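You operate a simulated robot arm through the tools that you are given. There is no shell and no other tool.

Carry out the task below with a simulated two-armed robot. There is one attempt and no reset: what you move stays moved.

## Task
Drop the three white beads from the holders into the basket and warm the basin into the green.
Fine: leave the stained bead; steam off at the end.

Only the result counts: the job must be done as asked and must still hold three seconds after the hand-in. Knocking over, shifting, dropping, spilling or breaking anything else fails it.

## Robot
Two 7-joint arms with fingered hands on one trunk that stands fixed in place. Base frame: the origin is at the foot of the trunk, x ahead of it, y to its left, z up; the work surface is at about z = 0.84. Lengths are in m, angles in rad, forces in N, time in s.
The left shoulder is at [0.039, 0.092, 1.109], the right one opposite. With the tool pointing down near the work surface each hand reaches from about 0.3 to 0.56 m from the base axis, measured 20 degrees to its own side. Payload 2.1 kg a hand.
The TCP of each hand is the grasp point between the finger pads, 0.02 m short of the fingertips. In the tool frame z runs along the fingers and y along their closing line. The gripper opens to 0.068 m; its body begins 0.023 m behind the TCP. The gripper is a hand of 5 fingers: y runs from the thumb to the fingers, the wrist lies at [-0.01, -0.079, -0.131] in the tool frame, and closing takes about 1.5 s.
Orientation is that of the tool frame in the base frame, as a unit quaternion [x, y, z, w]. With the fingers straight down and the wrist toward the robot, the tool's x, y and z point along [0, 1, 0], [1, 0, 0] and [0, 0, -1] of the base frame.

## Interface
- The arms move only by the tool nudge_tool. It takes "left_motion", "right_motion" or both (then of equal length, played together; a hand with none holds still); each is a list of rows, each a list of 7 numbers: the finger opening in m, from 0 to 0.068, then the shift along the tool's x, y, z in m, then the turn, a rotation vector about the tool's x, y, z in rad. In form: [[fingers, x, y, z, wx, wy, wz], ...]. A call has 1 to 20 rows; each row is the pose to reach, as a shift and turn from the pose commanded when the call began, along the tool's axes at that moment. Rows are played at 5 a second. More than 0.05 m and 0.15 rad between two rows, or a gripper value outside its range, and nothing of the call is played. A pose out of reach is approached as far as the arm can. The call stops where the force on the tool passes 50 N (or 10 N more than at its start, if that is more) or the arm is blocked; 0.2 s more then pass. Each finger travels about 0.153 m/s and halts on what it meets, pressing with about 27 N; the grip force reading is that of the motor and also rises with nothing between the fingers. The clock runs only during rows and for 0.2 s after the last one: add rows that repeat a pose to give the fingers time. It gives the time, the measured TCP pose, the force on the tool (base axes), the opening and the grip force at its end, in the units of the frame above (readings bear some noise), with the torque about the TCP (base axes, N m) and any sound that the robot's microphone picked up.
- Cameras (640 x 400 px; columns grow to the right, rows downward): "scene" is now at [0.1136, 0.0281, 1.2698]; the picture's right is [0.32, -0.95, 0.00], its down [-0.42, -0.14, -0.90] and it looks along [0.85, 0.29, -0.44] (base axes); focal length 214 px, centre (320, 200). "left" rides on the left gripper at [-0.054, -0.058, -0.072] in its tool frame; the picture's right is [-0.57, -0.39, 0.73], its down [0.73, -0.64, 0.23] and it looks along [0.38, 0.66, 0.65] (tool axes); focal length 226 px, centre (320, 200). "right" rides on the right gripper at [0.054, -0.058, -0.072] in its tool frame; the picture's right is [-0.57, 0.39, -0.73], its down [-0.73, -0.64, 0.23] and it looks along [-0.38, 0.66, 0.65] (tool axes); focal length 226 px, centre (320, 200). There is no depth. A picture from a camera that has moved, and an enlarged one, comes with that camera's place and axes in the base frame and with its lens. The place of the scene camera against the robot may be out by one fixed shift of up to 0.012 m in any direction.
- grab_frame(camera): a new picture of that camera. It takes no simulated time.
- lift_body(by): moves the trunk up (or, below 0, down) by that many m; the arms and the scene camera ride with it, the base frame stays. It gives what a move gives, with no picture.
- hand_shape(shape, hand): the hand has 5 fingers and takes this shape, open, in about a second: jaw (thumb against the fingers, like two jaws); tri (thumb and two fingers); tip (a fingertip pinch); poke (one finger out to press); point (the index stretched); flat (the hand flat); cup (the hand cupped); fist (a fist). The gripper value then closes the fingers along that shape, each until it touches; the sizes above hold for jaw. It gives what a move gives, with no picture.
- aim_head(pan, tilt): turns the head with the scene camera to pan (to the left, within 1.501 rad either way) and tilt (down, from -0.506 to 1.204), counted from straight ahead of the robot (the tilt from the chest, where the trunk bows). It gives what a move gives.
- zoom(camera, box): a new picture of the part [left, top, right, bottom] of that camera's present view, enlarged. It takes no simulated time.
- job_done(): hands the job in; it is judged then, once.

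Places have to be worked out from the pictures, the camera data and where the tool is seen. Open the grippers and draw the arms clear of the work before you hand the job in, unless the task says otherwise.

The tools are called by a JSON object that holds its "api" and its "payload". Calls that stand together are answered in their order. nudge_tool: Moves the arms, as the interface text tells. Its arguments: {"type":"object","properties":{"left_motion":{"type":"array"},"right_motion":{"type":"array"}},"required":[]} The other tools are called the same way: lift_body (by) moves the trunk up or down; hand_shape (shape, hand) gives the hand a shape; aim_head (pan, tilt) turns the head that bears the scene camera; grab_frame (camera) takes a picture; zoom (camera, box) takes an enlarged picture of a part of a camera's view; job_done () hands the job in.

At the start:

```text
time_s: 0.0
left_position: [0.2906, 0.2953, 1.15]
left_orientation: [0.707, 0.707, 0.0, 0.001]
left_contact_force: [0.0, 0.4, -0.2]
left_ft_torque: [-0.02, 0.01, 0.0]
left_width: 0.0677
left_grasp_force: 0.1
left_shape: jaw
right_position: [0.4117, -0.0508, 1.2244]
right_orientation: [0.707, 0.707, 0.0, 0.001]
right_contact_force: [-0.1, 0.7, 0.6]
right_ft_torque: [-0.04, -0.05, -0.01]
right_width: 0.0675
right_grasp_force: 0.0
right_shape: jaw
trunk travel left (down, up): [-0.35, 0.554]
head pan, tilt (commanded): [0.328, 0.459]
```

scene: 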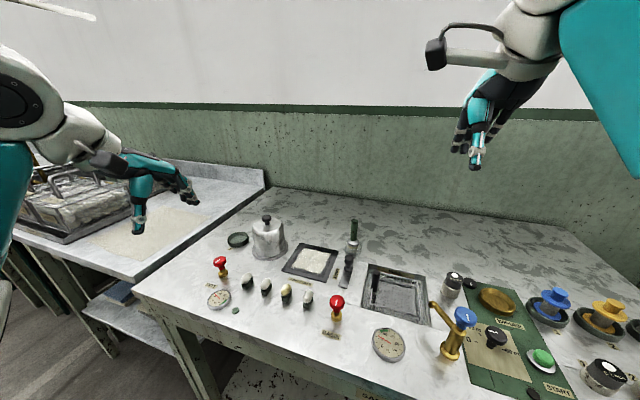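
right: 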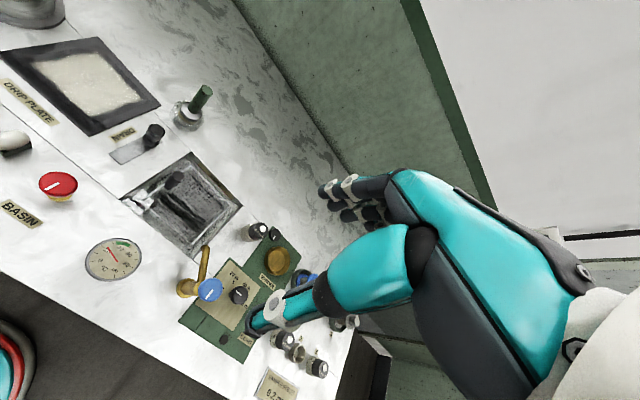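
left: 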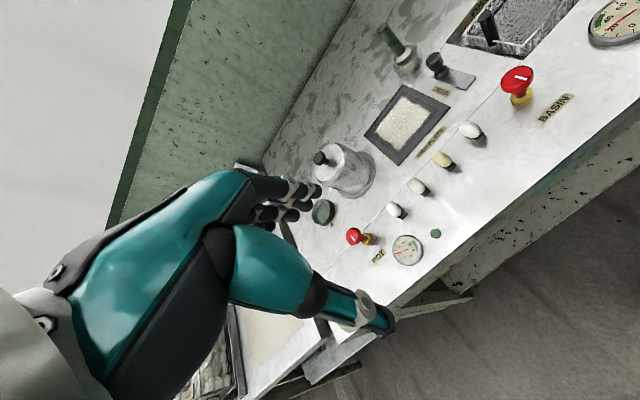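

The scene shows a workbench with four bead holders, a basin with a basket, red valves, gauges, and a control panel. I'll zoom in on several parts first to understand the layout.

{"api": "zoom", "payload": {"camera": "scene", "box": [190, 200, 350, 320]}}

{"api": "zoom", "payload": {"camera": "scene", "box": [310, 210, 470, 370]}}

{"api": "zoom", "payload": {"camera": "scene", "box": [430, 260, 640, 400]}}

{"api": "zoom", "payload": {"camera": "left", "box": [320, 0, 640, 280]}}

{"api": "zoom", "payload": {"camera": "right", "box": [0, 20, 340, 400]}}

```text
3.33 times, centred on (270, 260) of scene
camera zoom: at [0.1136, 0.0281, 1.2698], right [0.32, -0.95, 0.0], down [-0.42, -0.14, -0.9], along [0.85, 0.29, -0.44], focal length 715 px, centre (487, 0)
```

zoom: 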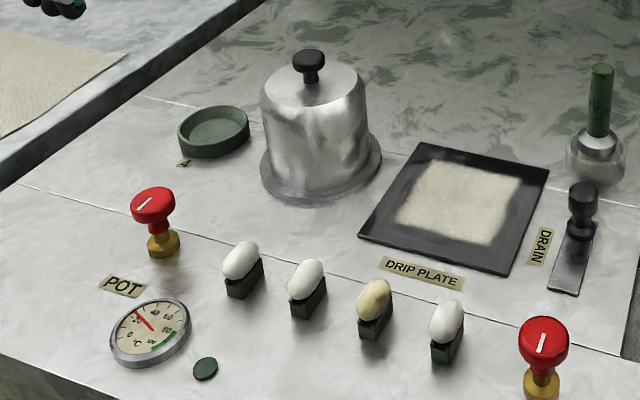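

```text
2.50 times, centred on (390, 290) of scene
camera zoom: at [0.1136, 0.0281, 1.2698], right [0.32, -0.95, 0.0], down [-0.42, -0.14, -0.9], along [0.85, 0.29, -0.44], focal length 536 px, centre (145, -25)
```

zoom: 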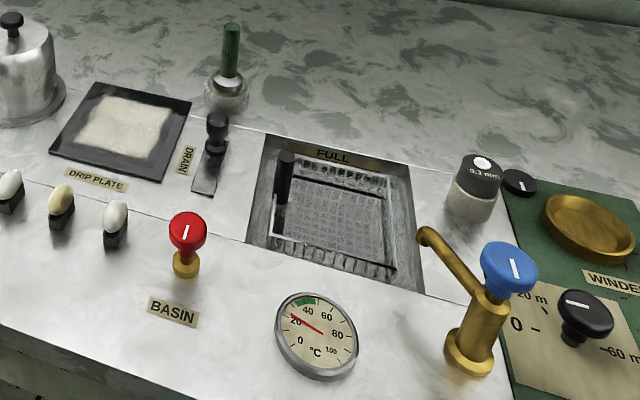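

```text
2.86 times, centred on (535, 330) of scene
camera zoom: at [0.1136, 0.0281, 1.2698], right [0.32, -0.95, 0.0], down [-0.42, -0.14, -0.9], along [0.85, 0.29, -0.44], focal length 613 px, centre (-294, -171)
```

zoom: 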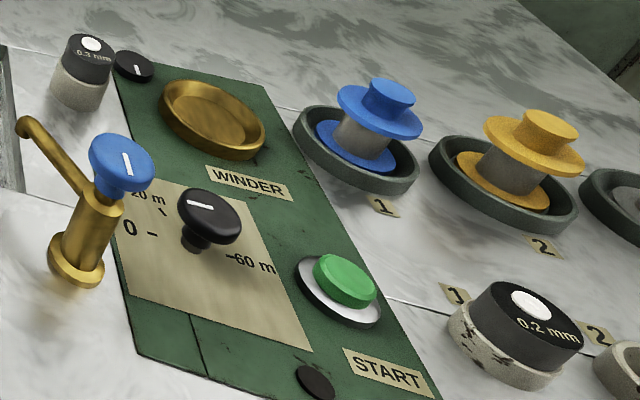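

```text
1.43 times, centred on (480, 140) of left
camera zoom: at [0.2314, 0.2406, 1.2203], right [-0.39, -0.57, -0.73], down [-0.64, 0.73, -0.23], along [0.66, 0.38, -0.65], focal length 323 px, centre (91, 286)
```

zoom: 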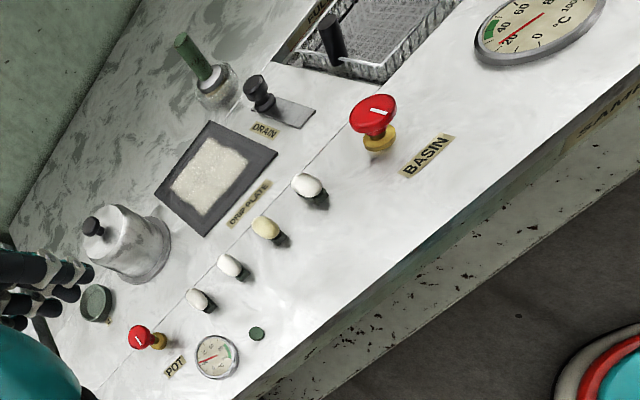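

```text
1.05 times, centred on (170, 210) of right (not enlarged: the box is as wide or as high as the picture)
camera zoom: at [0.3527, 0.0046, 1.2966], right [0.39, -0.57, 0.73], down [-0.64, -0.73, -0.23], along [0.66, -0.38, -0.65], focal length 238 px, centre (478, 190)
```

zoom: 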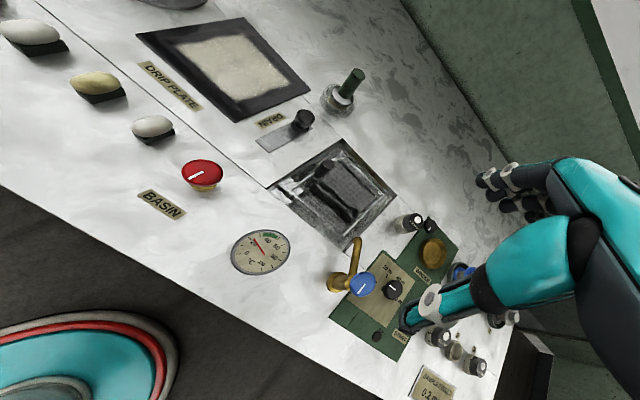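

The beads appear to sit at about x=0.419, y=0.323/0.268/0.213(stained)/0.162, the basin at x 0.45–0.60, y −0.10–0.05. I'll turn the head to look at the basin, its gauge and the taps more closely.

{"api": "aim_head", "payload": {"pan": 0.0, "tilt": 0.75}}

{"api": "grab_frame", "payload": {"camera": "scene"}}

```text
time_s: 0.8
left_position: [0.2892, 0.2954, 1.1481]
left_orientation: [0.707, 0.707, 0.0, 0.0]
left_contact_force: [-0.1, 0.7, 0.3]
left_ft_torque: [0.01, -0.01, 0.0]
left_width: 0.0675
left_grasp_force: 0.2
left_shape: jaw
right_position: [0.4112, -0.0507, 1.225]
right_orientation: [0.707, 0.707, 0.0, 0.0]
right_contact_force: [0.7, -0.3, 1.0]
right_ft_torque: [-0.04, -0.01, 0.0]
right_width: 0.0677
right_grasp_force: 0.1
right_shape: jaw
trunk travel left (down, up): [-0.35, 0.554]
head pan, tilt (commanded): [0.0, 0.75]
```

```text
taken
camera scene: at [0.1097, -0.0015, 1.2443], right [0.0, -1.0, 0.0], down [-0.68, 0.0, -0.73], along [0.73, 0.0, -0.68], focal length 214 px, centre (320, 200)
```

scene: 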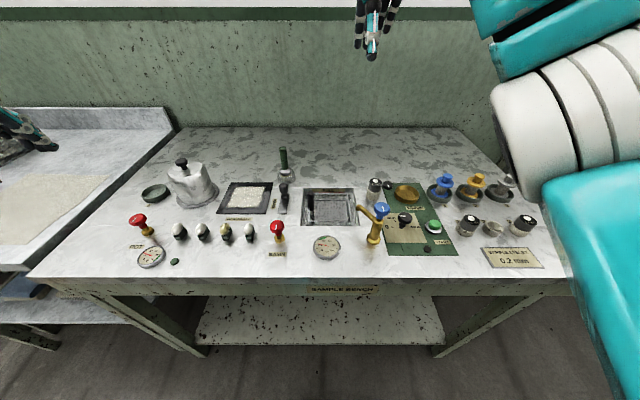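

Full bench in view now. I'll zoom into basin, gauge, tap, and beads.

{"api": "zoom", "payload": {"camera": "scene", "box": [290, 180, 370, 230]}}

{"api": "zoom", "payload": {"camera": "scene", "box": [260, 215, 356, 275]}}

{"api": "zoom", "payload": {"camera": "scene", "box": [160, 210, 288, 275]}}

{"api": "zoom", "payload": {"camera": "scene", "box": [350, 175, 446, 260]}}

{"api": "zoom", "payload": {"camera": "scene", "box": [470, 235, 550, 285]}}

{"api": "zoom", "payload": {"camera": "scene", "box": [120, 140, 310, 275]}}

```text
8.00 times, centred on (330, 205) of scene
camera zoom: at [0.1097, -0.0015, 1.2443], right [0.0, -1.0, 0.0], down [-0.68, 0.0, -0.73], along [0.73, 0.0, -0.68], focal length 1716 px, centre (240, 160)
```

zoom: 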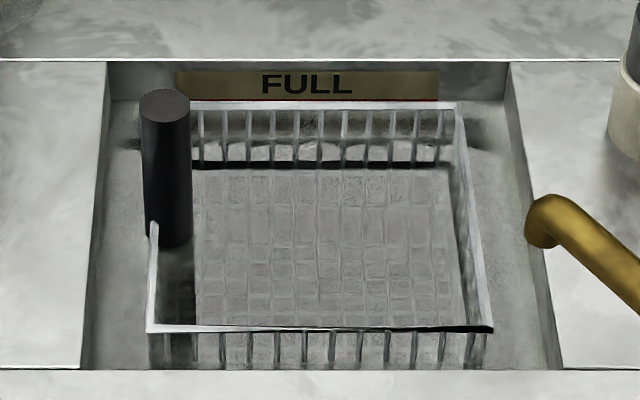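

```text
6.67 times, centred on (308, 245) of scene
camera zoom: at [0.1097, -0.0015, 1.2443], right [0.0, -1.0, 0.0], down [-0.68, 0.0, -0.73], along [0.73, 0.0, -0.68], focal length 1430 px, centre (400, -100)
```

zoom: 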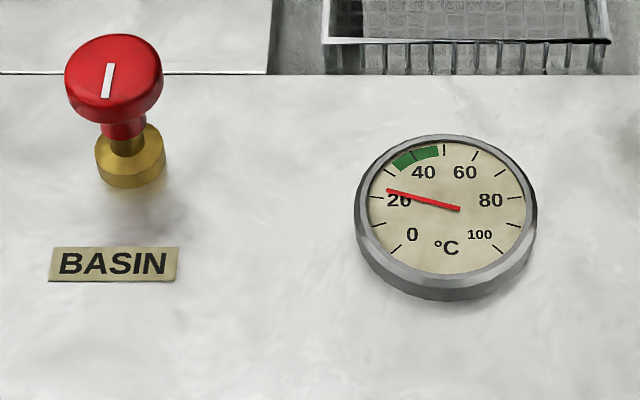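

```text
5.00 times, centred on (224, 242) of scene
camera zoom: at [0.1097, -0.0015, 1.2443], right [0.0, -1.0, 0.0], down [-0.68, 0.0, -0.73], along [0.73, 0.0, -0.68], focal length 1072 px, centre (800, -12)
```

zoom: 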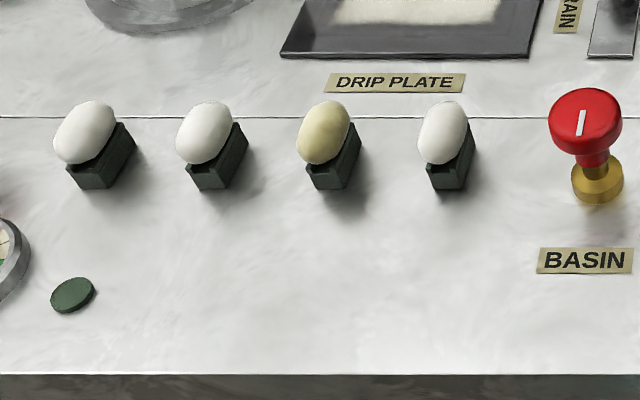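

```text
4.71 times, centred on (398, 218) of scene
camera zoom: at [0.1097, -0.0015, 1.2443], right [0.0, -1.0, 0.0], down [-0.68, 0.0, -0.73], along [0.73, 0.0, -0.68], focal length 1009 px, centre (-47, 118)
```

zoom: 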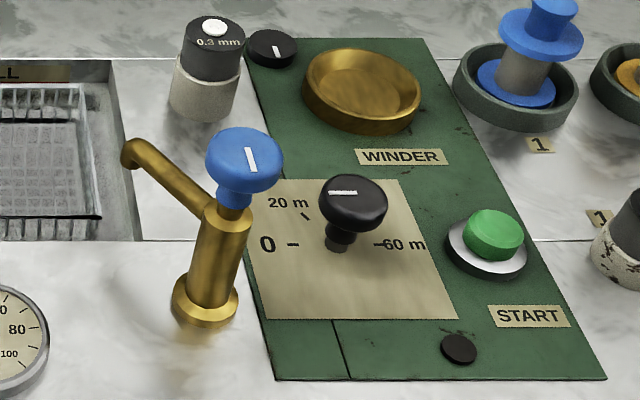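

```text
8.00 times, centred on (510, 260) of scene
camera zoom: at [0.1097, -0.0015, 1.2443], right [0.0, -1.0, 0.0], down [-0.68, 0.0, -0.73], along [0.73, 0.0, -0.68], focal length 1716 px, centre (-1200, -280)
```

zoom: 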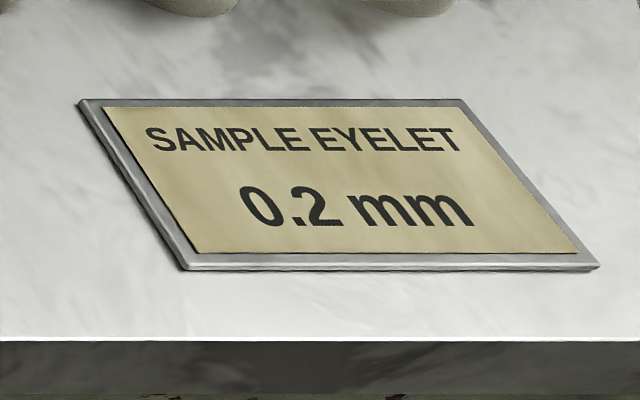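

```text
2.96 times, centred on (215, 208) of scene
camera zoom: at [0.1097, -0.0015, 1.2443], right [0.0, -1.0, 0.0], down [-0.68, 0.0, -0.73], along [0.73, 0.0, -0.68], focal length 636 px, centre (631, 178)
```

zoom: 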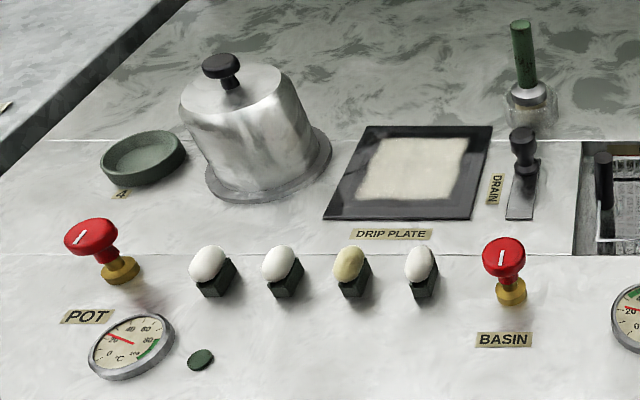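

Unclear whether the basin holds water; I'll zoom in more on the FULL mark and edges.

{"api": "zoom", "payload": {"camera": "scene", "box": [300, 184, 340, 209]}}

{"api": "zoom", "payload": {"camera": "scene", "box": [330, 184, 370, 209]}}

{"api": "zoom", "payload": {"camera": "scene", "box": [300, 205, 340, 230]}}

{"api": "zoom", "payload": {"camera": "right", "box": [100, 140, 260, 270]}}

```text
16.00 times, centred on (320, 196) of scene
camera zoom: at [0.1097, -0.0015, 1.2443], right [0.0, -1.0, 0.0], down [-0.68, 0.0, -0.73], along [0.73, 0.0, -0.68], focal length 3432 px, centre (320, 256)
```

zoom: 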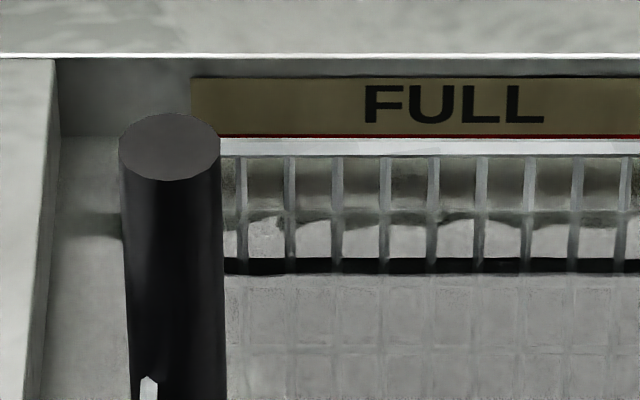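

```text
16.00 times, centred on (350, 196) of scene
camera zoom: at [0.1097, -0.0015, 1.2443], right [0.0, -1.0, 0.0], down [-0.68, 0.0, -0.73], along [0.73, 0.0, -0.68], focal length 3432 px, centre (-160, 256)
```

zoom: 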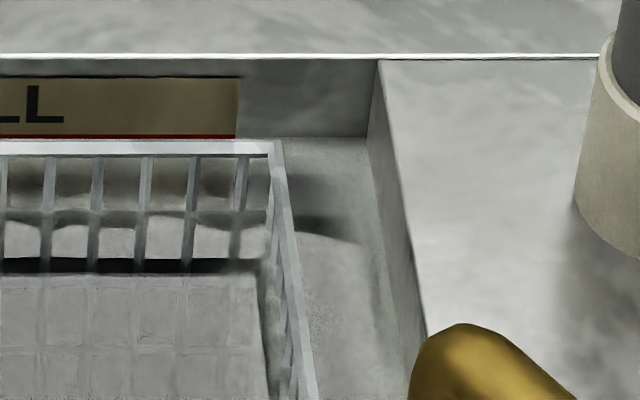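

```text
16.00 times, centred on (320, 218) of scene
camera zoom: at [0.1097, -0.0015, 1.2443], right [0.0, -1.0, 0.0], down [-0.68, 0.0, -0.73], along [0.73, 0.0, -0.68], focal length 3432 px, centre (320, -80)
```

zoom: 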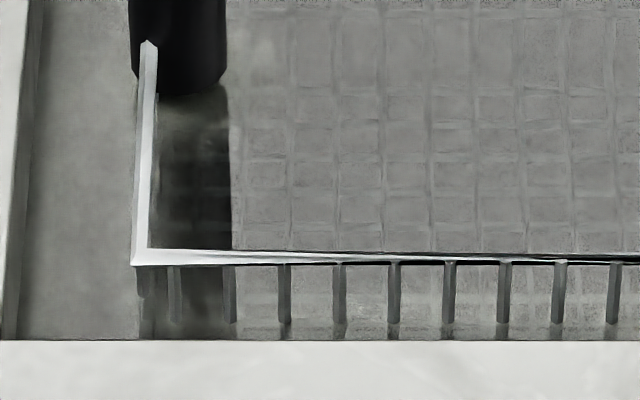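

```text
3.08 times, centred on (180, 205) of right
camera zoom: at [0.3527, 0.0046, 1.2965], right [0.39, -0.57, 0.73], down [-0.64, -0.73, -0.23], along [0.66, -0.38, -0.65], focal length 696 px, centre (751, 185)
```

zoom: 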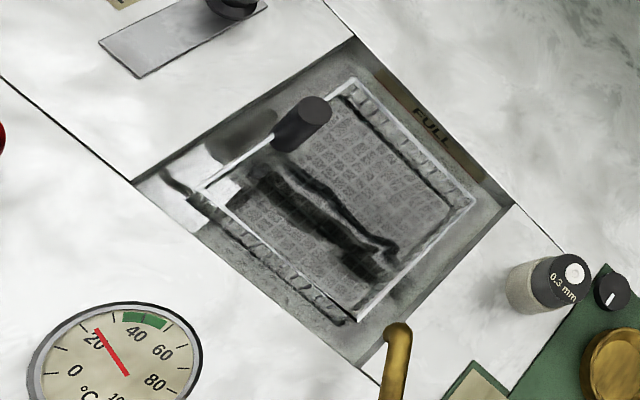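

The reflections (the FULL label mirrored between the wires) show the basin is already filled to the FULL line, so only steam is needed. I'll move the right hand aside to the right and try a "tip" shape on the left hand to look at its geometry.

{"api": "nudge_tool", "payload": {"right_motion": [[0.068, -0.05, 0, 0, 0, 0, 0], [0.068, -0.1, 0, 0, 0, 0, 0], [0.068, -0.15, 0, 0, 0, 0, 0], [0.068, -0.2, 0, 0, 0, 0, 0], [0.068, -0.24, -0.03, 0, 0, 0, 0]]}}

{"api": "hand_shape", "payload": {"shape": "tip", "hand": "left"}}

{"api": "aim_head", "payload": {"pan": 0.6, "tilt": 0.45}}

{"api": "grab_frame", "payload": {"camera": "scene"}}

{"api": "grab_frame", "payload": {"camera": "left"}}

```text
time_s: 2.0
left_position: [0.2893, 0.2957, 1.1498]
left_orientation: [0.707, 0.708, 0.0, 0.001]
left_contact_force: [0.4, 0.4, 0.8]
left_ft_torque: [-0.01, 0.03, -0.03]
left_width: 0.0677
left_grasp_force: 0.0
left_shape: jaw
right_position: [0.3826, -0.2917, 1.2259]
right_orientation: [0.707, 0.708, 0.0, 0.0]
right_contact_force: [-0.8, -0.9, 0.8]
right_ft_torque: [-0.01, -0.01, 0.02]
right_width: 0.0676
right_grasp_force: 0.1
right_shape: jaw
trunk travel left (down, up): [-0.35, 0.554]
head pan, tilt (commanded): [0.0, 0.75]
```

```text
time_s: 2.9
left_position: [0.2905, 0.2958, 1.1484]
left_orientation: [0.707, 0.707, 0.0, 0.0]
left_contact_force: [-0.9, 0.2, -0.3]
left_ft_torque: [0.0, 0.0, 0.04]
left_width: 0.0679
left_grasp_force: 0.1
left_shape: tip
right_position: [0.3824, -0.291, 1.2262]
right_orientation: [0.707, 0.708, 0.0, 0.0]
right_contact_force: [-0.1, -0.5, -0.2]
right_ft_torque: [-0.01, -0.01, 0.01]
right_width: 0.0677
right_grasp_force: 0.0
right_shape: jaw
trunk travel left (down, up): [-0.35, 0.554]
head pan, tilt (commanded): [0.0, 0.75]
```

```text
time_s: 3.9
left_position: [0.2892, 0.295, 1.1482]
left_orientation: [0.708, 0.707, 0.0, 0.0]
left_contact_force: [-0.8, 0.9, 0.3]
left_ft_torque: [0.0, 0.0, -0.05]
left_width: 0.068
left_grasp_force: 0.1
left_shape: tip
right_position: [0.3814, -0.2912, 1.2249]
right_orientation: [0.707, 0.707, 0.0, -0.001]
right_contact_force: [0.1, -0.3, 0.2]
right_ft_torque: [0.01, 0.03, 0.01]
right_width: 0.0677
right_grasp_force: 0.1
right_shape: jaw
trunk travel left (down, up): [-0.35, 0.554]
head pan, tilt (commanded): [0.6, 0.45]
```

```text
taken
camera scene: at [0.1026, 0.0502, 1.2706], right [0.56, -0.83, 0.0], down [-0.36, -0.25, -0.9], along [0.74, 0.51, -0.44], focal length 214 px, centre (320, 200)
```

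scene: 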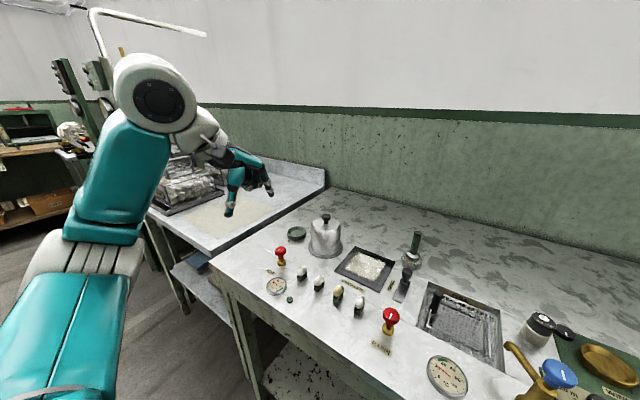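

```text
taken
camera left: at [0.2314, 0.2405, 1.2203], right [-0.39, -0.57, -0.73], down [-0.64, 0.73, -0.23], along [0.66, 0.38, -0.65], focal length 226 px, centre (320, 200)
```

left: 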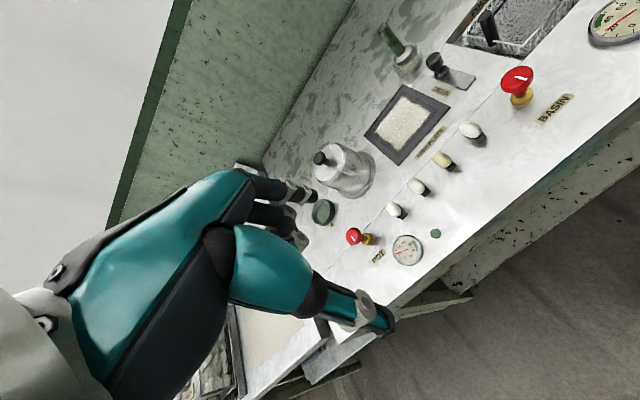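

{"api": "zoom", "payload": {"camera": "scene", "box": [180, 120, 300, 230]}}

{"api": "zoom", "payload": {"camera": "left", "box": [220, 150, 420, 350]}}

```text
3.64 times, centred on (240, 175) of scene
camera zoom: at [0.1026, 0.0502, 1.2706], right [0.56, -0.83, 0.0], down [-0.36, -0.25, -0.9], along [0.74, 0.51, -0.44], focal length 780 px, centre (611, 291)
```

zoom: 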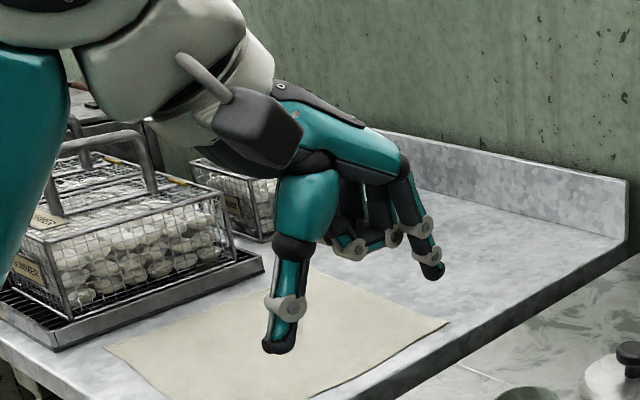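

```text
2.00 times, centred on (320, 250) of left
camera zoom: at [0.2314, 0.2405, 1.2203], right [-0.39, -0.57, -0.73], down [-0.64, 0.73, -0.23], along [0.66, 0.38, -0.65], focal length 452 px, centre (320, 100)
```

zoom: 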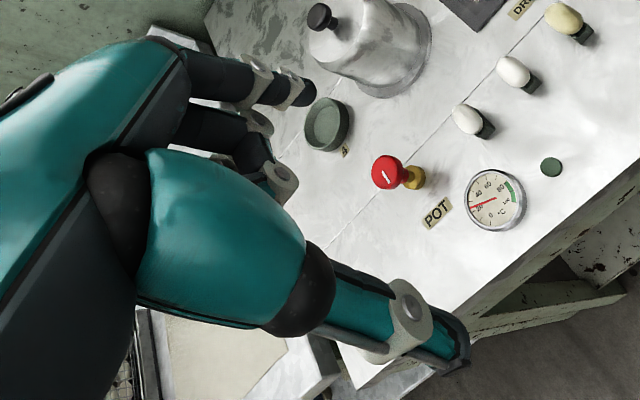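

In "tip" the thumb and index stay out while the other three fingers curl at the tool +x side. I'll close the pinch in free air to see where the pads meet relative to the TCP.

{"api": "nudge_tool", "payload": {"left_motion": [[0.024, 0, 0, 0, 0, 0, 0], [0.024, 0, 0, 0, 0, 0, 0], [0.024, 0, 0, 0, 0, 0, 0], [0.024, 0, 0, 0, 0, 0, 0]]}}

{"api": "zoom", "payload": {"camera": "scene", "box": [200, 140, 290, 220]}}

{"api": "zoom", "payload": {"camera": "left", "box": [220, 150, 420, 350]}}

```text
time_s: 4.9
left_position: [0.2896, 0.2964, 1.1487]
left_orientation: [0.707, 0.707, 0.0, 0.0]
left_contact_force: [0.2, 1.2, 0.0]
left_ft_torque: [0.01, 0.0, -0.03]
left_width: 0.0249
left_grasp_force: 0.0
left_shape: tip
right_position: [0.3811, -0.2916, 1.2264]
right_orientation: [0.707, 0.707, 0.0, 0.0]
right_contact_force: [-0.3, 0.7, -1.0]
right_ft_torque: [-0.01, 0.01, 0.03]
right_width: 0.0678
right_grasp_force: 0.1
right_shape: jaw
trunk travel left (down, up): [-0.35, 0.554]
head pan, tilt (commanded): [0.6, 0.45]
```

```text
5.00 times, centred on (245, 180) of scene
camera zoom: at [0.1026, 0.0503, 1.2706], right [0.56, -0.83, 0.0], down [-0.36, -0.25, -0.9], along [0.74, 0.51, -0.44], focal length 1072 px, centre (695, 300)
```

zoom: 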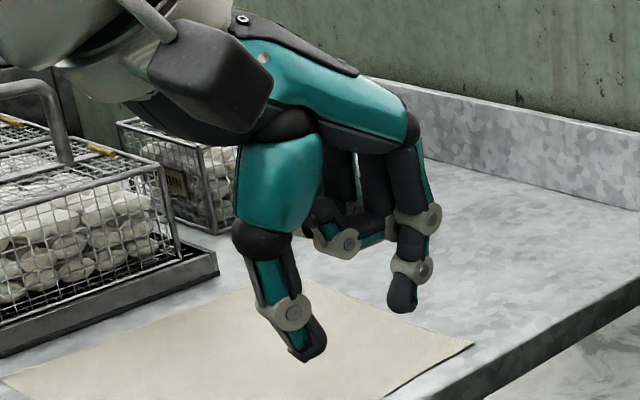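

```text
2.00 times, centred on (320, 250) of left
camera zoom: at [0.2314, 0.2405, 1.2203], right [-0.39, -0.57, -0.73], down [-0.64, 0.73, -0.23], along [0.66, 0.38, -0.65], focal length 452 px, centre (320, 100)
```

zoom: 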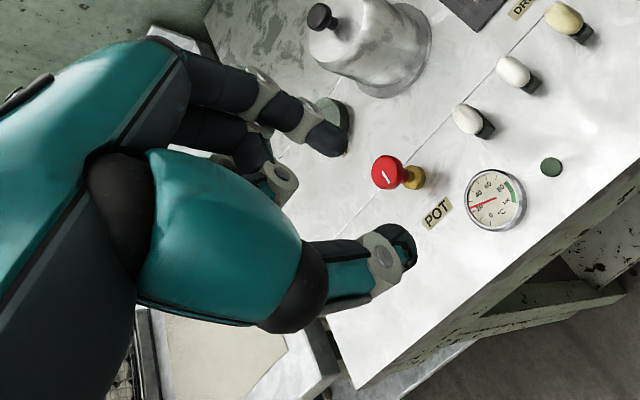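

With left-camera triangulation the pinch closes right at the TCP, tips about 0.02 below it, and the scene camera is off by roughly (+0.008, −0.002, +0.006). Beads come out near x≈0.429, y≈0.329/0.274/0.2205/0.1665. I'll move above bead 1 while yawing +90° (hand pointing left, curled fingers toward the robot) to test reach at a safe height.

{"api": "nudge_tool", "payload": {"left_motion": [[0.045, 0.003, 0.012, 0.009, 0, 0, -0.1428], [0.045, 0.006, 0.024, 0.018, 0, 0, -0.2856], [0.045, 0.009, 0.036, 0.027, 0, 0, -0.4284], [0.045, 0.012, 0.048, 0.036, 0, 0, -0.5712], [0.045, 0.015, 0.06, 0.045, 0, 0, -0.714], [0.045, 0.018, 0.072, 0.054, 0, 0, -0.8568], [0.045, 0.021, 0.084, 0.063, 0, 0, -0.9996], [0.045, 0.024, 0.096, 0.072, 0, 0, -1.1424], [0.045, 0.027, 0.108, 0.081, 0, 0, -1.2852], [0.045, 0.03, 0.12, 0.09, 0, 0, -1.428], [0.045, 0.034, 0.14, 0.1, 0, 0, -1.5708], [0.045, 0.034, 0.14, 0.1, 0, 0, -1.5708]]}}

{"api": "grab_frame", "payload": {"camera": "scene"}}

{"api": "grab_frame", "payload": {"camera": "left"}}

```text
time_s: 7.5
left_position: [0.4299, 0.3308, 1.0491]
left_orientation: [0.0, 1.0, 0.0, 0.0]
left_contact_force: [-0.2, -0.1, 0.2]
left_ft_torque: [0.05, -0.01, 0.0]
left_width: 0.0451
left_grasp_force: 0.1
left_shape: tip
right_position: [0.382, -0.2921, 1.2267]
right_orientation: [0.707, 0.707, 0.0, 0.0]
right_contact_force: [0.0, -0.3, 0.4]
right_ft_torque: [-0.02, 0.0, -0.02]
right_width: 0.0679
right_grasp_force: 0.1
right_shape: jaw
trunk travel left (down, up): [-0.35, 0.554]
head pan, tilt (commanded): [0.6, 0.45]
```

```text
taken
camera scene: at [0.1028, 0.0502, 1.2706], right [0.56, -0.83, 0.0], down [-0.36, -0.25, -0.9], along [0.74, 0.51, -0.44], focal length 214 px, centre (320, 200)
```

scene: 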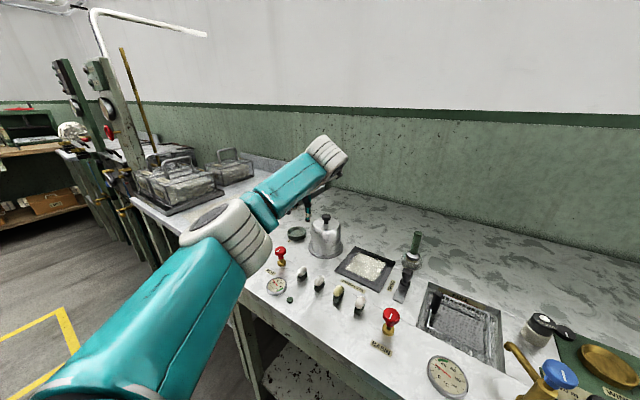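

```text
taken
camera left: at [0.4841, 0.2711, 1.1208], right [0.57, -0.39, -0.73], down [-0.73, -0.64, -0.23], along [-0.38, 0.66, -0.65], focal length 226 px, centre (320, 200)
```

left: 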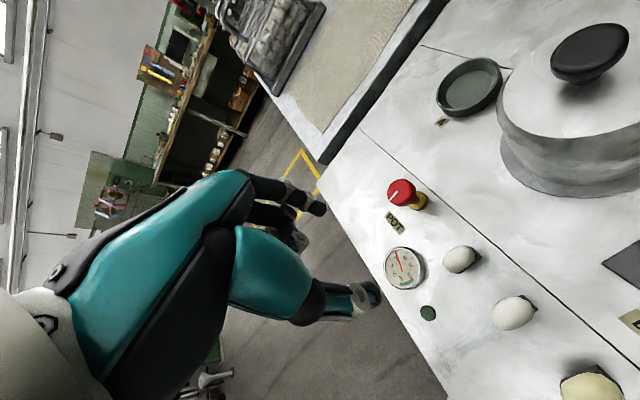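

The +90° yaw is reachable. Let me zoom into the left view to judge bead shape, long-axis direction and holder, and into the scene for the hand's position.

{"api": "zoom", "payload": {"camera": "left", "box": [400, 220, 620, 400]}}

{"api": "zoom", "payload": {"camera": "scene", "box": [240, 180, 400, 320]}}

{"api": "zoom", "payload": {"camera": "left", "box": [220, 160, 400, 340]}}

```text
2.22 times, centred on (510, 310) of left
camera zoom: at [0.4841, 0.2711, 1.1208], right [0.57, -0.39, -0.73], down [-0.73, -0.64, -0.23], along [-0.38, 0.66, -0.65], focal length 502 px, centre (-102, -44)
```

zoom: 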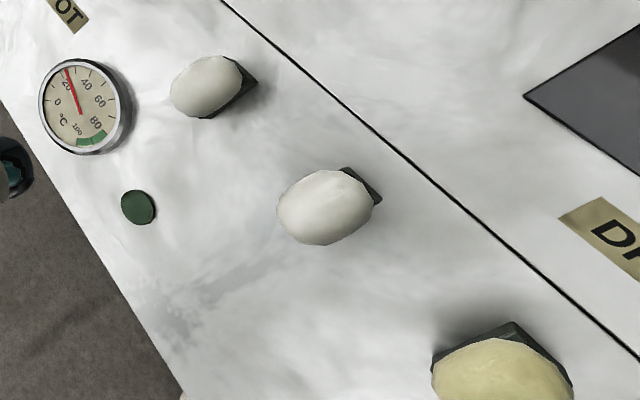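

```text
2.86 times, centred on (320, 250) of scene
camera zoom: at [0.1028, 0.0502, 1.2706], right [0.56, -0.83, 0.0], down [-0.36, -0.25, -0.9], along [0.74, 0.51, -0.44], focal length 613 px, centre (320, 57)
```

zoom: 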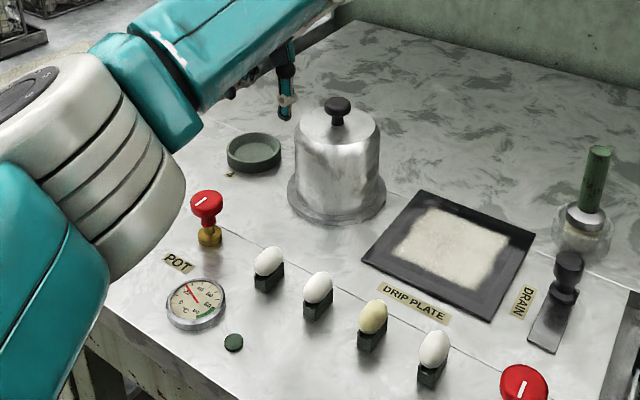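

```text
2.22 times, centred on (310, 250) of left
camera zoom: at [0.4841, 0.2711, 1.1208], right [0.57, -0.39, -0.73], down [-0.73, -0.64, -0.23], along [-0.38, 0.66, -0.65], focal length 502 px, centre (342, 89)
```

zoom: 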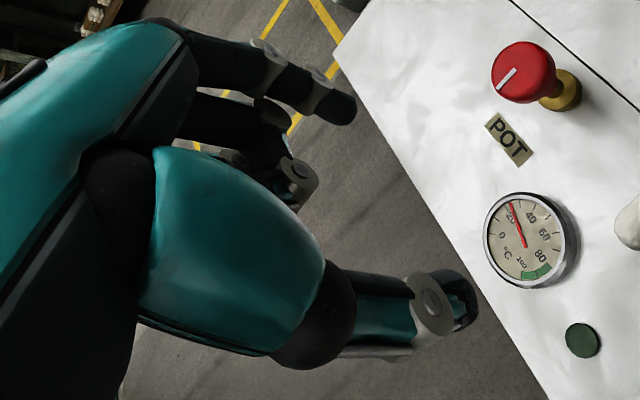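

The bead row is at about x=0.436, z≈0.86, y=0.330/0.274/0.219(stained)/0.163, long axis along x. The curled fingers hang almost as low as the tips and would come over the POT gauge, so I test whether rolling the hand about the closing axis (to raise the curled side) stays in reach.

{"api": "nudge_tool", "payload": {"left_motion": [[0.045, 0, 0, 0, 0, 0.15, 0], [0.045, 0, 0, 0, 0, 0.3, 0], [0.045, 0, 0, 0, 0, 0.3, 0]]}}

{"api": "grab_frame", "payload": {"camera": "left"}}

{"api": "zoom", "payload": {"camera": "scene", "box": [220, 140, 380, 260]}}

```text
time_s: 8.3
left_position: [0.4157, 0.3253, 1.0497]
left_orientation: [0.001, 0.989, 0.0, -0.15]
left_contact_force: [-0.8, -0.8, -0.5]
left_ft_torque: [0.0, -0.01, -0.01]
left_width: 0.045
left_grasp_force: 0.1
left_shape: tip
left hand out of reach, approached as far as the arm can: row 2, 3
right_position: [0.3819, -0.2919, 1.2255]
right_orientation: [0.708, 0.707, 0.0, 0.0]
right_contact_force: [0.2, -0.3, 0.4]
right_ft_torque: [-0.02, -0.02, 0.04]
right_width: 0.0676
right_grasp_force: 0.2
right_shape: jaw
trunk travel left (down, up): [-0.35, 0.554]
head pan, tilt (commanded): [0.6, 0.45]
```

```text
taken
camera left: at [0.4889, 0.2669, 1.1026], right [0.32, -0.39, -0.86], down [-0.77, -0.64, 0.0], along [-0.55, 0.67, -0.5], focal length 226 px, centre (320, 200)
```

left: 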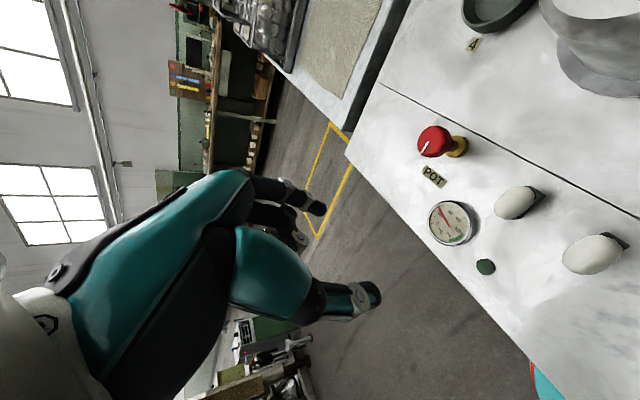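

```text
3.33 times, centred on (300, 200) of scene
camera zoom: at [0.1027, 0.0502, 1.2706], right [0.56, -0.83, 0.0], down [-0.36, -0.25, -0.9], along [0.74, 0.51, -0.44], focal length 715 px, centre (387, 200)
```

zoom: 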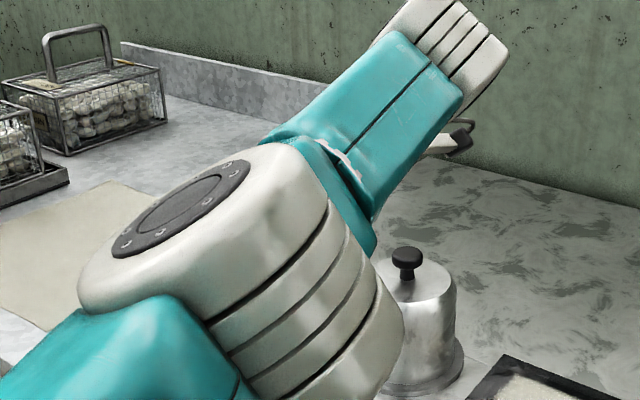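

The tilted pose was short by ~1.4 cm, which tells me the wrist can reach about 0.457 m from the shoulder. I'll undo the tilt, then lower the trunk 0.08 m so the shoulder is closer to wrist height and gains reach.

{"api": "nudge_tool", "payload": {"left_motion": [[0.045, 0, 0, 0, 0, -0.15, 0], [0.045, 0, 0, 0, 0, -0.3, 0], [0.045, 0, 0, 0, 0, -0.3, 0]]}}

{"api": "lift_body", "payload": {"by": -0.08}}

{"api": "aim_head", "payload": {"pan": 0.3, "tilt": 0.6}}

{"api": "grab_frame", "payload": {"camera": "scene"}}

{"api": "grab_frame", "payload": {"camera": "left"}}

```text
time_s: 9.1
left_position: [0.4149, 0.3264, 1.049]
left_orientation: [-0.001, 1.0, 0.0, 0.0]
left_contact_force: [0.5, -0.3, 0.3]
left_ft_torque: [-0.01, -0.01, 0.0]
left_width: 0.0448
left_grasp_force: 0.1
left_shape: tip
right_position: [0.3823, -0.2912, 1.2261]
right_orientation: [0.708, 0.707, 0.0, 0.001]
right_contact_force: [0.5, 0.6, -1.2]
right_ft_torque: [0.01, 0.01, -0.02]
right_width: 0.068
right_grasp_force: 0.0
right_shape: jaw
trunk travel left (down, up): [-0.35, 0.554]
head pan, tilt (commanded): [0.6, 0.45]
```

```text
time_s: 10.3
left_position: [0.4158, 0.3266, 0.97]
left_orientation: [0.002, 1.0, 0.001, 0.0]
left_contact_force: [0.4, -1.2, -0.1]
left_ft_torque: [0.04, -0.03, 0.0]
left_width: 0.0451
left_grasp_force: 0.1
left_shape: tip
right_position: [0.3802, -0.2911, 1.1459]
right_orientation: [0.707, 0.707, -0.001, 0.0]
right_contact_force: [1.0, 0.5, -0.1]
right_ft_torque: [0.01, -0.02, -0.02]
right_width: 0.0678
right_grasp_force: 0.1
right_shape: jaw
trunk travel left (down, up): [-0.27, 0.634]
head pan, tilt (commanded): [0.6, 0.45]
```

```text
time_s: 11.1
left_position: [0.4148, 0.3266, 0.9699]
left_orientation: [0.0, 1.0, 0.0, -0.001]
left_contact_force: [-0.3, 0.6, 0.1]
left_ft_torque: [0.01, -0.01, 0.02]
left_width: 0.0448
left_grasp_force: 0.0
left_shape: tip
right_position: [0.3804, -0.292, 1.1441]
right_orientation: [0.707, 0.707, 0.001, 0.0]
right_contact_force: [0.0, -0.9, -0.2]
right_ft_torque: [0.03, 0.0, -0.02]
right_width: 0.0676
right_grasp_force: 0.0
right_shape: jaw
trunk travel left (down, up): [-0.27, 0.634]
head pan, tilt (commanded): [0.3, 0.6]
```

```text
taken
camera scene: at [0.1237, 0.0245, 1.1764], right [0.3, -0.96, 0.0], down [-0.54, -0.17, -0.83], along [0.79, 0.24, -0.56], focal length 214 px, centre (320, 200)
```

scene: 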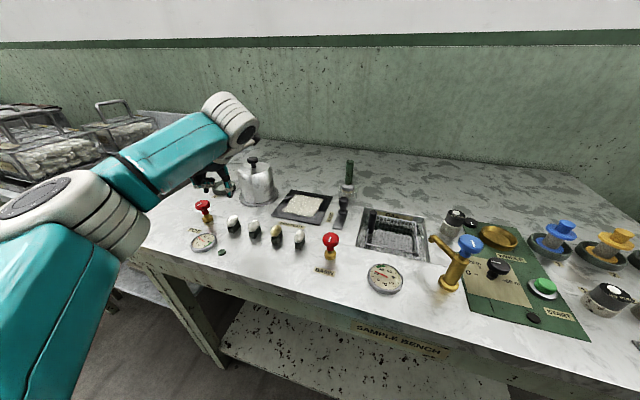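

```text
taken
camera left: at [0.4698, 0.2672, 1.0414], right [0.57, -0.39, -0.73], down [-0.73, -0.64, -0.23], along [-0.38, 0.66, -0.65], focal length 226 px, centre (320, 200)
```

left: 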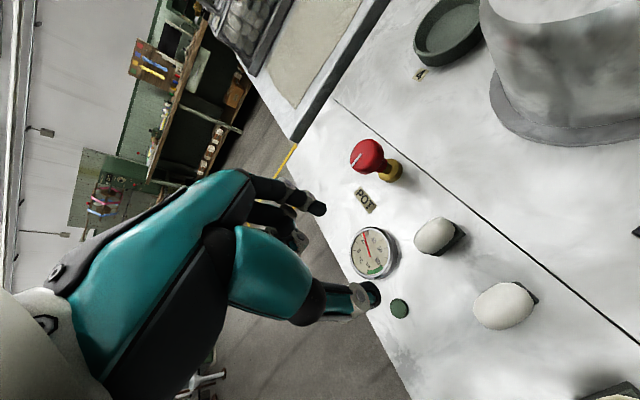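

Left-camera rays put bead 1 at (0.435, 0.3295, 0.86) and bead 2 at (0.435, 0.273). I move above bead 1 at z=0.93 with a slight yaw back (80°) and a 10° roll that lifts the curled fingers over the gauge.

{"api": "nudge_tool", "payload": {"left_motion": [[0.045, -0.007, 0.001, 0.013, 0, 0.057, 0.057], [0.045, -0.014, 0.002, 0.027, 0, 0.113, 0.113], [0.045, -0.02, 0.003, 0.04, 0, 0.17, 0.17], [0.045, -0.02, 0.003, 0.04, 0, 0.17, 0.17]]}}

{"api": "grab_frame", "payload": {"camera": "left"}}

{"api": "zoom", "payload": {"camera": "scene", "box": [180, 160, 320, 270]}}

```text
time_s: 12.1
left_position: [0.436, 0.33, 0.9286]
left_orientation: [0.084, 0.993, 0.001, -0.086]
left_contact_force: [0.1, -0.1, -0.5]
left_ft_torque: [-0.02, 0.0, 0.0]
left_width: 0.0445
left_grasp_force: 0.0
left_shape: tip
right_position: [0.3798, -0.2909, 1.144]
right_orientation: [0.707, 0.707, 0.0, 0.0]
right_contact_force: [0.2, 0.4, -0.1]
right_ft_torque: [0.04, 0.02, -0.02]
right_width: 0.0677
right_grasp_force: 0.0
right_shape: jaw
trunk travel left (down, up): [-0.27, 0.634]
head pan, tilt (commanded): [0.3, 0.6]
```

```text
taken
camera left: at [0.4912, 0.2613, 0.9914], right [0.36, -0.47, -0.81], down [-0.86, -0.5, -0.09], along [-0.36, 0.73, -0.58], focal length 226 px, centre (320, 200)
```

left: 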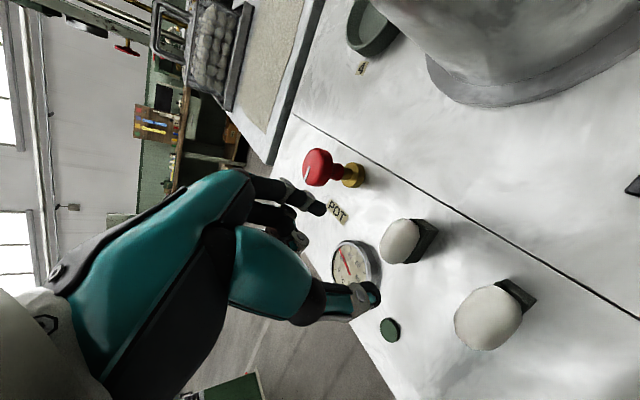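

```text
3.64 times, centred on (250, 215) of scene
camera zoom: at [0.1238, 0.0245, 1.1763], right [0.3, -0.96, 0.0], down [-0.54, -0.17, -0.82], along [0.79, 0.24, -0.57], focal length 780 px, centre (574, 146)
```

zoom: 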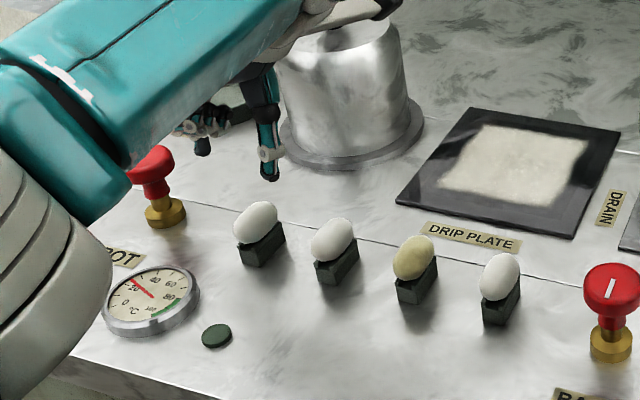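

Now above bead 1. I zoom the left camera to refine bead 1's position before descending.

{"api": "zoom", "payload": {"camera": "left", "box": [270, 180, 470, 320]}}

{"api": "zoom", "payload": {"camera": "left", "box": [360, 200, 560, 360]}}

```text
2.86 times, centred on (370, 250) of left
camera zoom: at [0.4912, 0.2613, 0.9914], right [0.36, -0.47, -0.81], down [-0.86, -0.5, -0.09], along [-0.36, 0.73, -0.58], focal length 646 px, centre (177, 57)
```

zoom: 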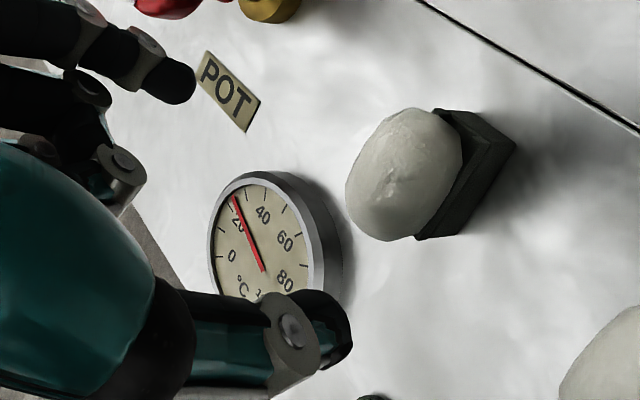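

```text
2.50 times, centred on (460, 280) of left
camera zoom: at [0.4912, 0.2613, 0.9914], right [0.36, -0.47, -0.81], down [-0.86, -0.5, -0.09], along [-0.36, 0.73, -0.58], focal length 565 px, centre (-30, 0)
```

zoom: 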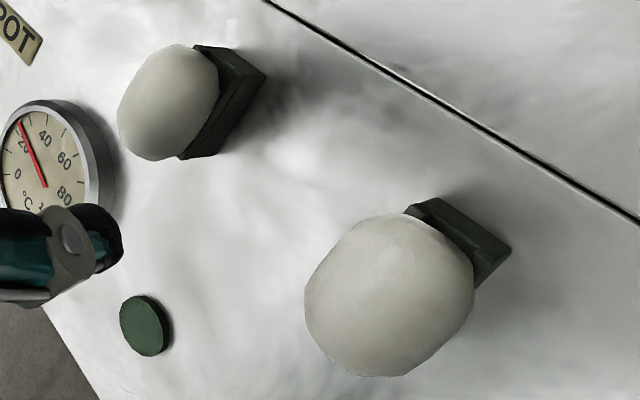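

{"api": "zoom", "payload": {"camera": "left", "box": [370, 210, 450, 270]}}

{"api": "zoom", "payload": {"camera": "scene", "box": [222, 205, 262, 235]}}

```text
6.67 times, centred on (410, 240) of left
camera zoom: at [0.4912, 0.2613, 0.9914], right [0.36, -0.47, -0.81], down [-0.86, -0.5, -0.09], along [-0.36, 0.73, -0.58], focal length 1507 px, centre (-280, -67)
```

zoom: 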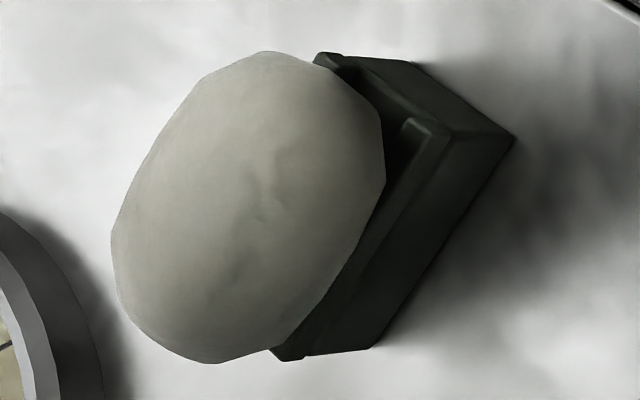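

```text
13.33 times, centred on (242, 220) of scene
camera zoom: at [0.1238, 0.0245, 1.1763], right [0.3, -0.96, 0.0], down [-0.54, -0.17, -0.82], along [0.79, 0.24, -0.57], focal length 2860 px, centre (1360, -67)
```

zoom: 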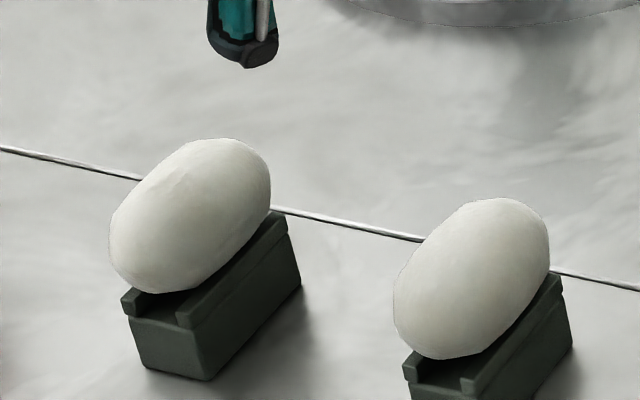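

The zoom gives a clear picture: V-block top ridge at z≈0.8535, holder centred at (0.435, 0.3293), bead centre z≈0.865, long axis along x. I descend to TCP z≈0.873 with the fingers open 0.045.

{"api": "nudge_tool", "payload": {"left_motion": [[0.045, -0.0028, 0.0001, 0.014, 0, 0, 0], [0.045, -0.0055, 0.0002, 0.028, 0, 0, 0], [0.045, -0.0083, 0.0002, 0.042, 0, 0, 0], [0.045, -0.0098, 0.0003, 0.049, 0, 0, 0], [0.045, -0.0111, 0.0003, 0.0559, 0, 0, 0], [0.045, -0.0111, 0.0003, 0.0559, 0, 0, 0]]}}

{"api": "grab_frame", "payload": {"camera": "left"}}

{"api": "zoom", "payload": {"camera": "left", "box": [250, 160, 430, 330]}}

{"api": "zoom", "payload": {"camera": "scene", "box": [190, 180, 290, 250]}}

```text
time_s: 13.5
left_position: [0.4374, 0.3281, 0.8716]
left_orientation: [0.085, 0.993, 0.0, -0.085]
left_contact_force: [0.0, 0.3, 0.9]
left_ft_torque: [0.04, 0.01, -0.02]
left_width: 0.0444
left_grasp_force: 0.1
left_shape: tip
right_position: [0.3809, -0.29, 1.1448]
right_orientation: [0.707, 0.707, 0.0, 0.0]
right_contact_force: [0.0, 0.0, -0.3]
right_ft_torque: [-0.02, -0.01, 0.02]
right_width: 0.0675
right_grasp_force: 0.1
right_shape: jaw
trunk travel left (down, up): [-0.27, 0.634]
head pan, tilt (commanded): [0.3, 0.6]
```

```text
taken
camera left: at [0.4925, 0.2598, 0.935], right [0.36, -0.47, -0.81], down [-0.86, -0.5, -0.09], along [-0.36, 0.73, -0.58], focal length 226 px, centre (320, 200)
```

left: 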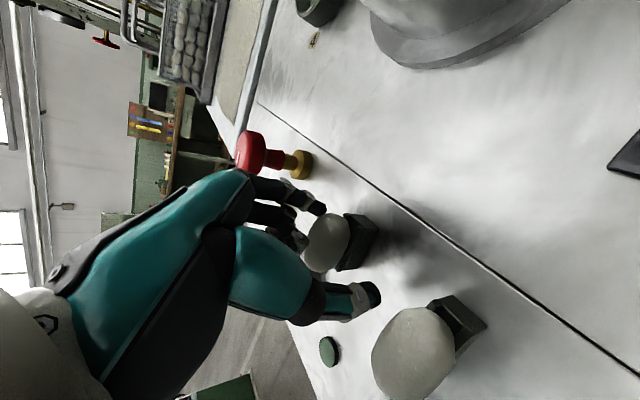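

```text
2.35 times, centred on (340, 245) of left
camera zoom: at [0.4925, 0.2598, 0.935], right [0.36, -0.47, -0.81], down [-0.86, -0.5, -0.09], along [-0.36, 0.73, -0.58], focal length 532 px, centre (273, 94)
```

zoom: 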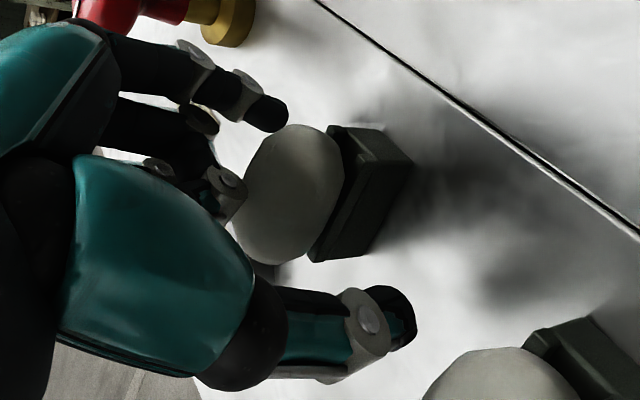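

```text
5.71 times, centred on (240, 215) of scene
camera zoom: at [0.1237, 0.0245, 1.1763], right [0.3, -0.96, 0.0], down [-0.54, -0.17, -0.82], along [0.79, 0.24, -0.57], focal length 1226 px, centre (777, 114)
```

zoom: 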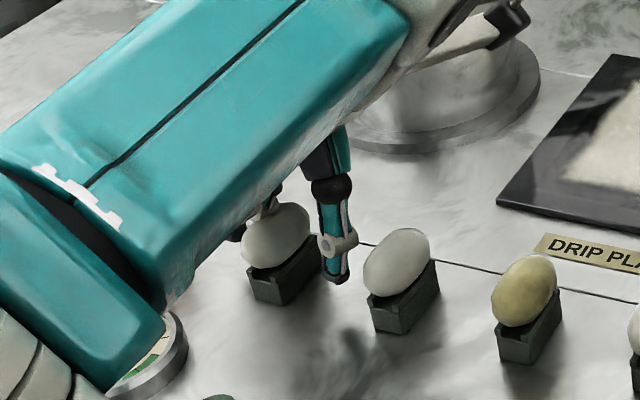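

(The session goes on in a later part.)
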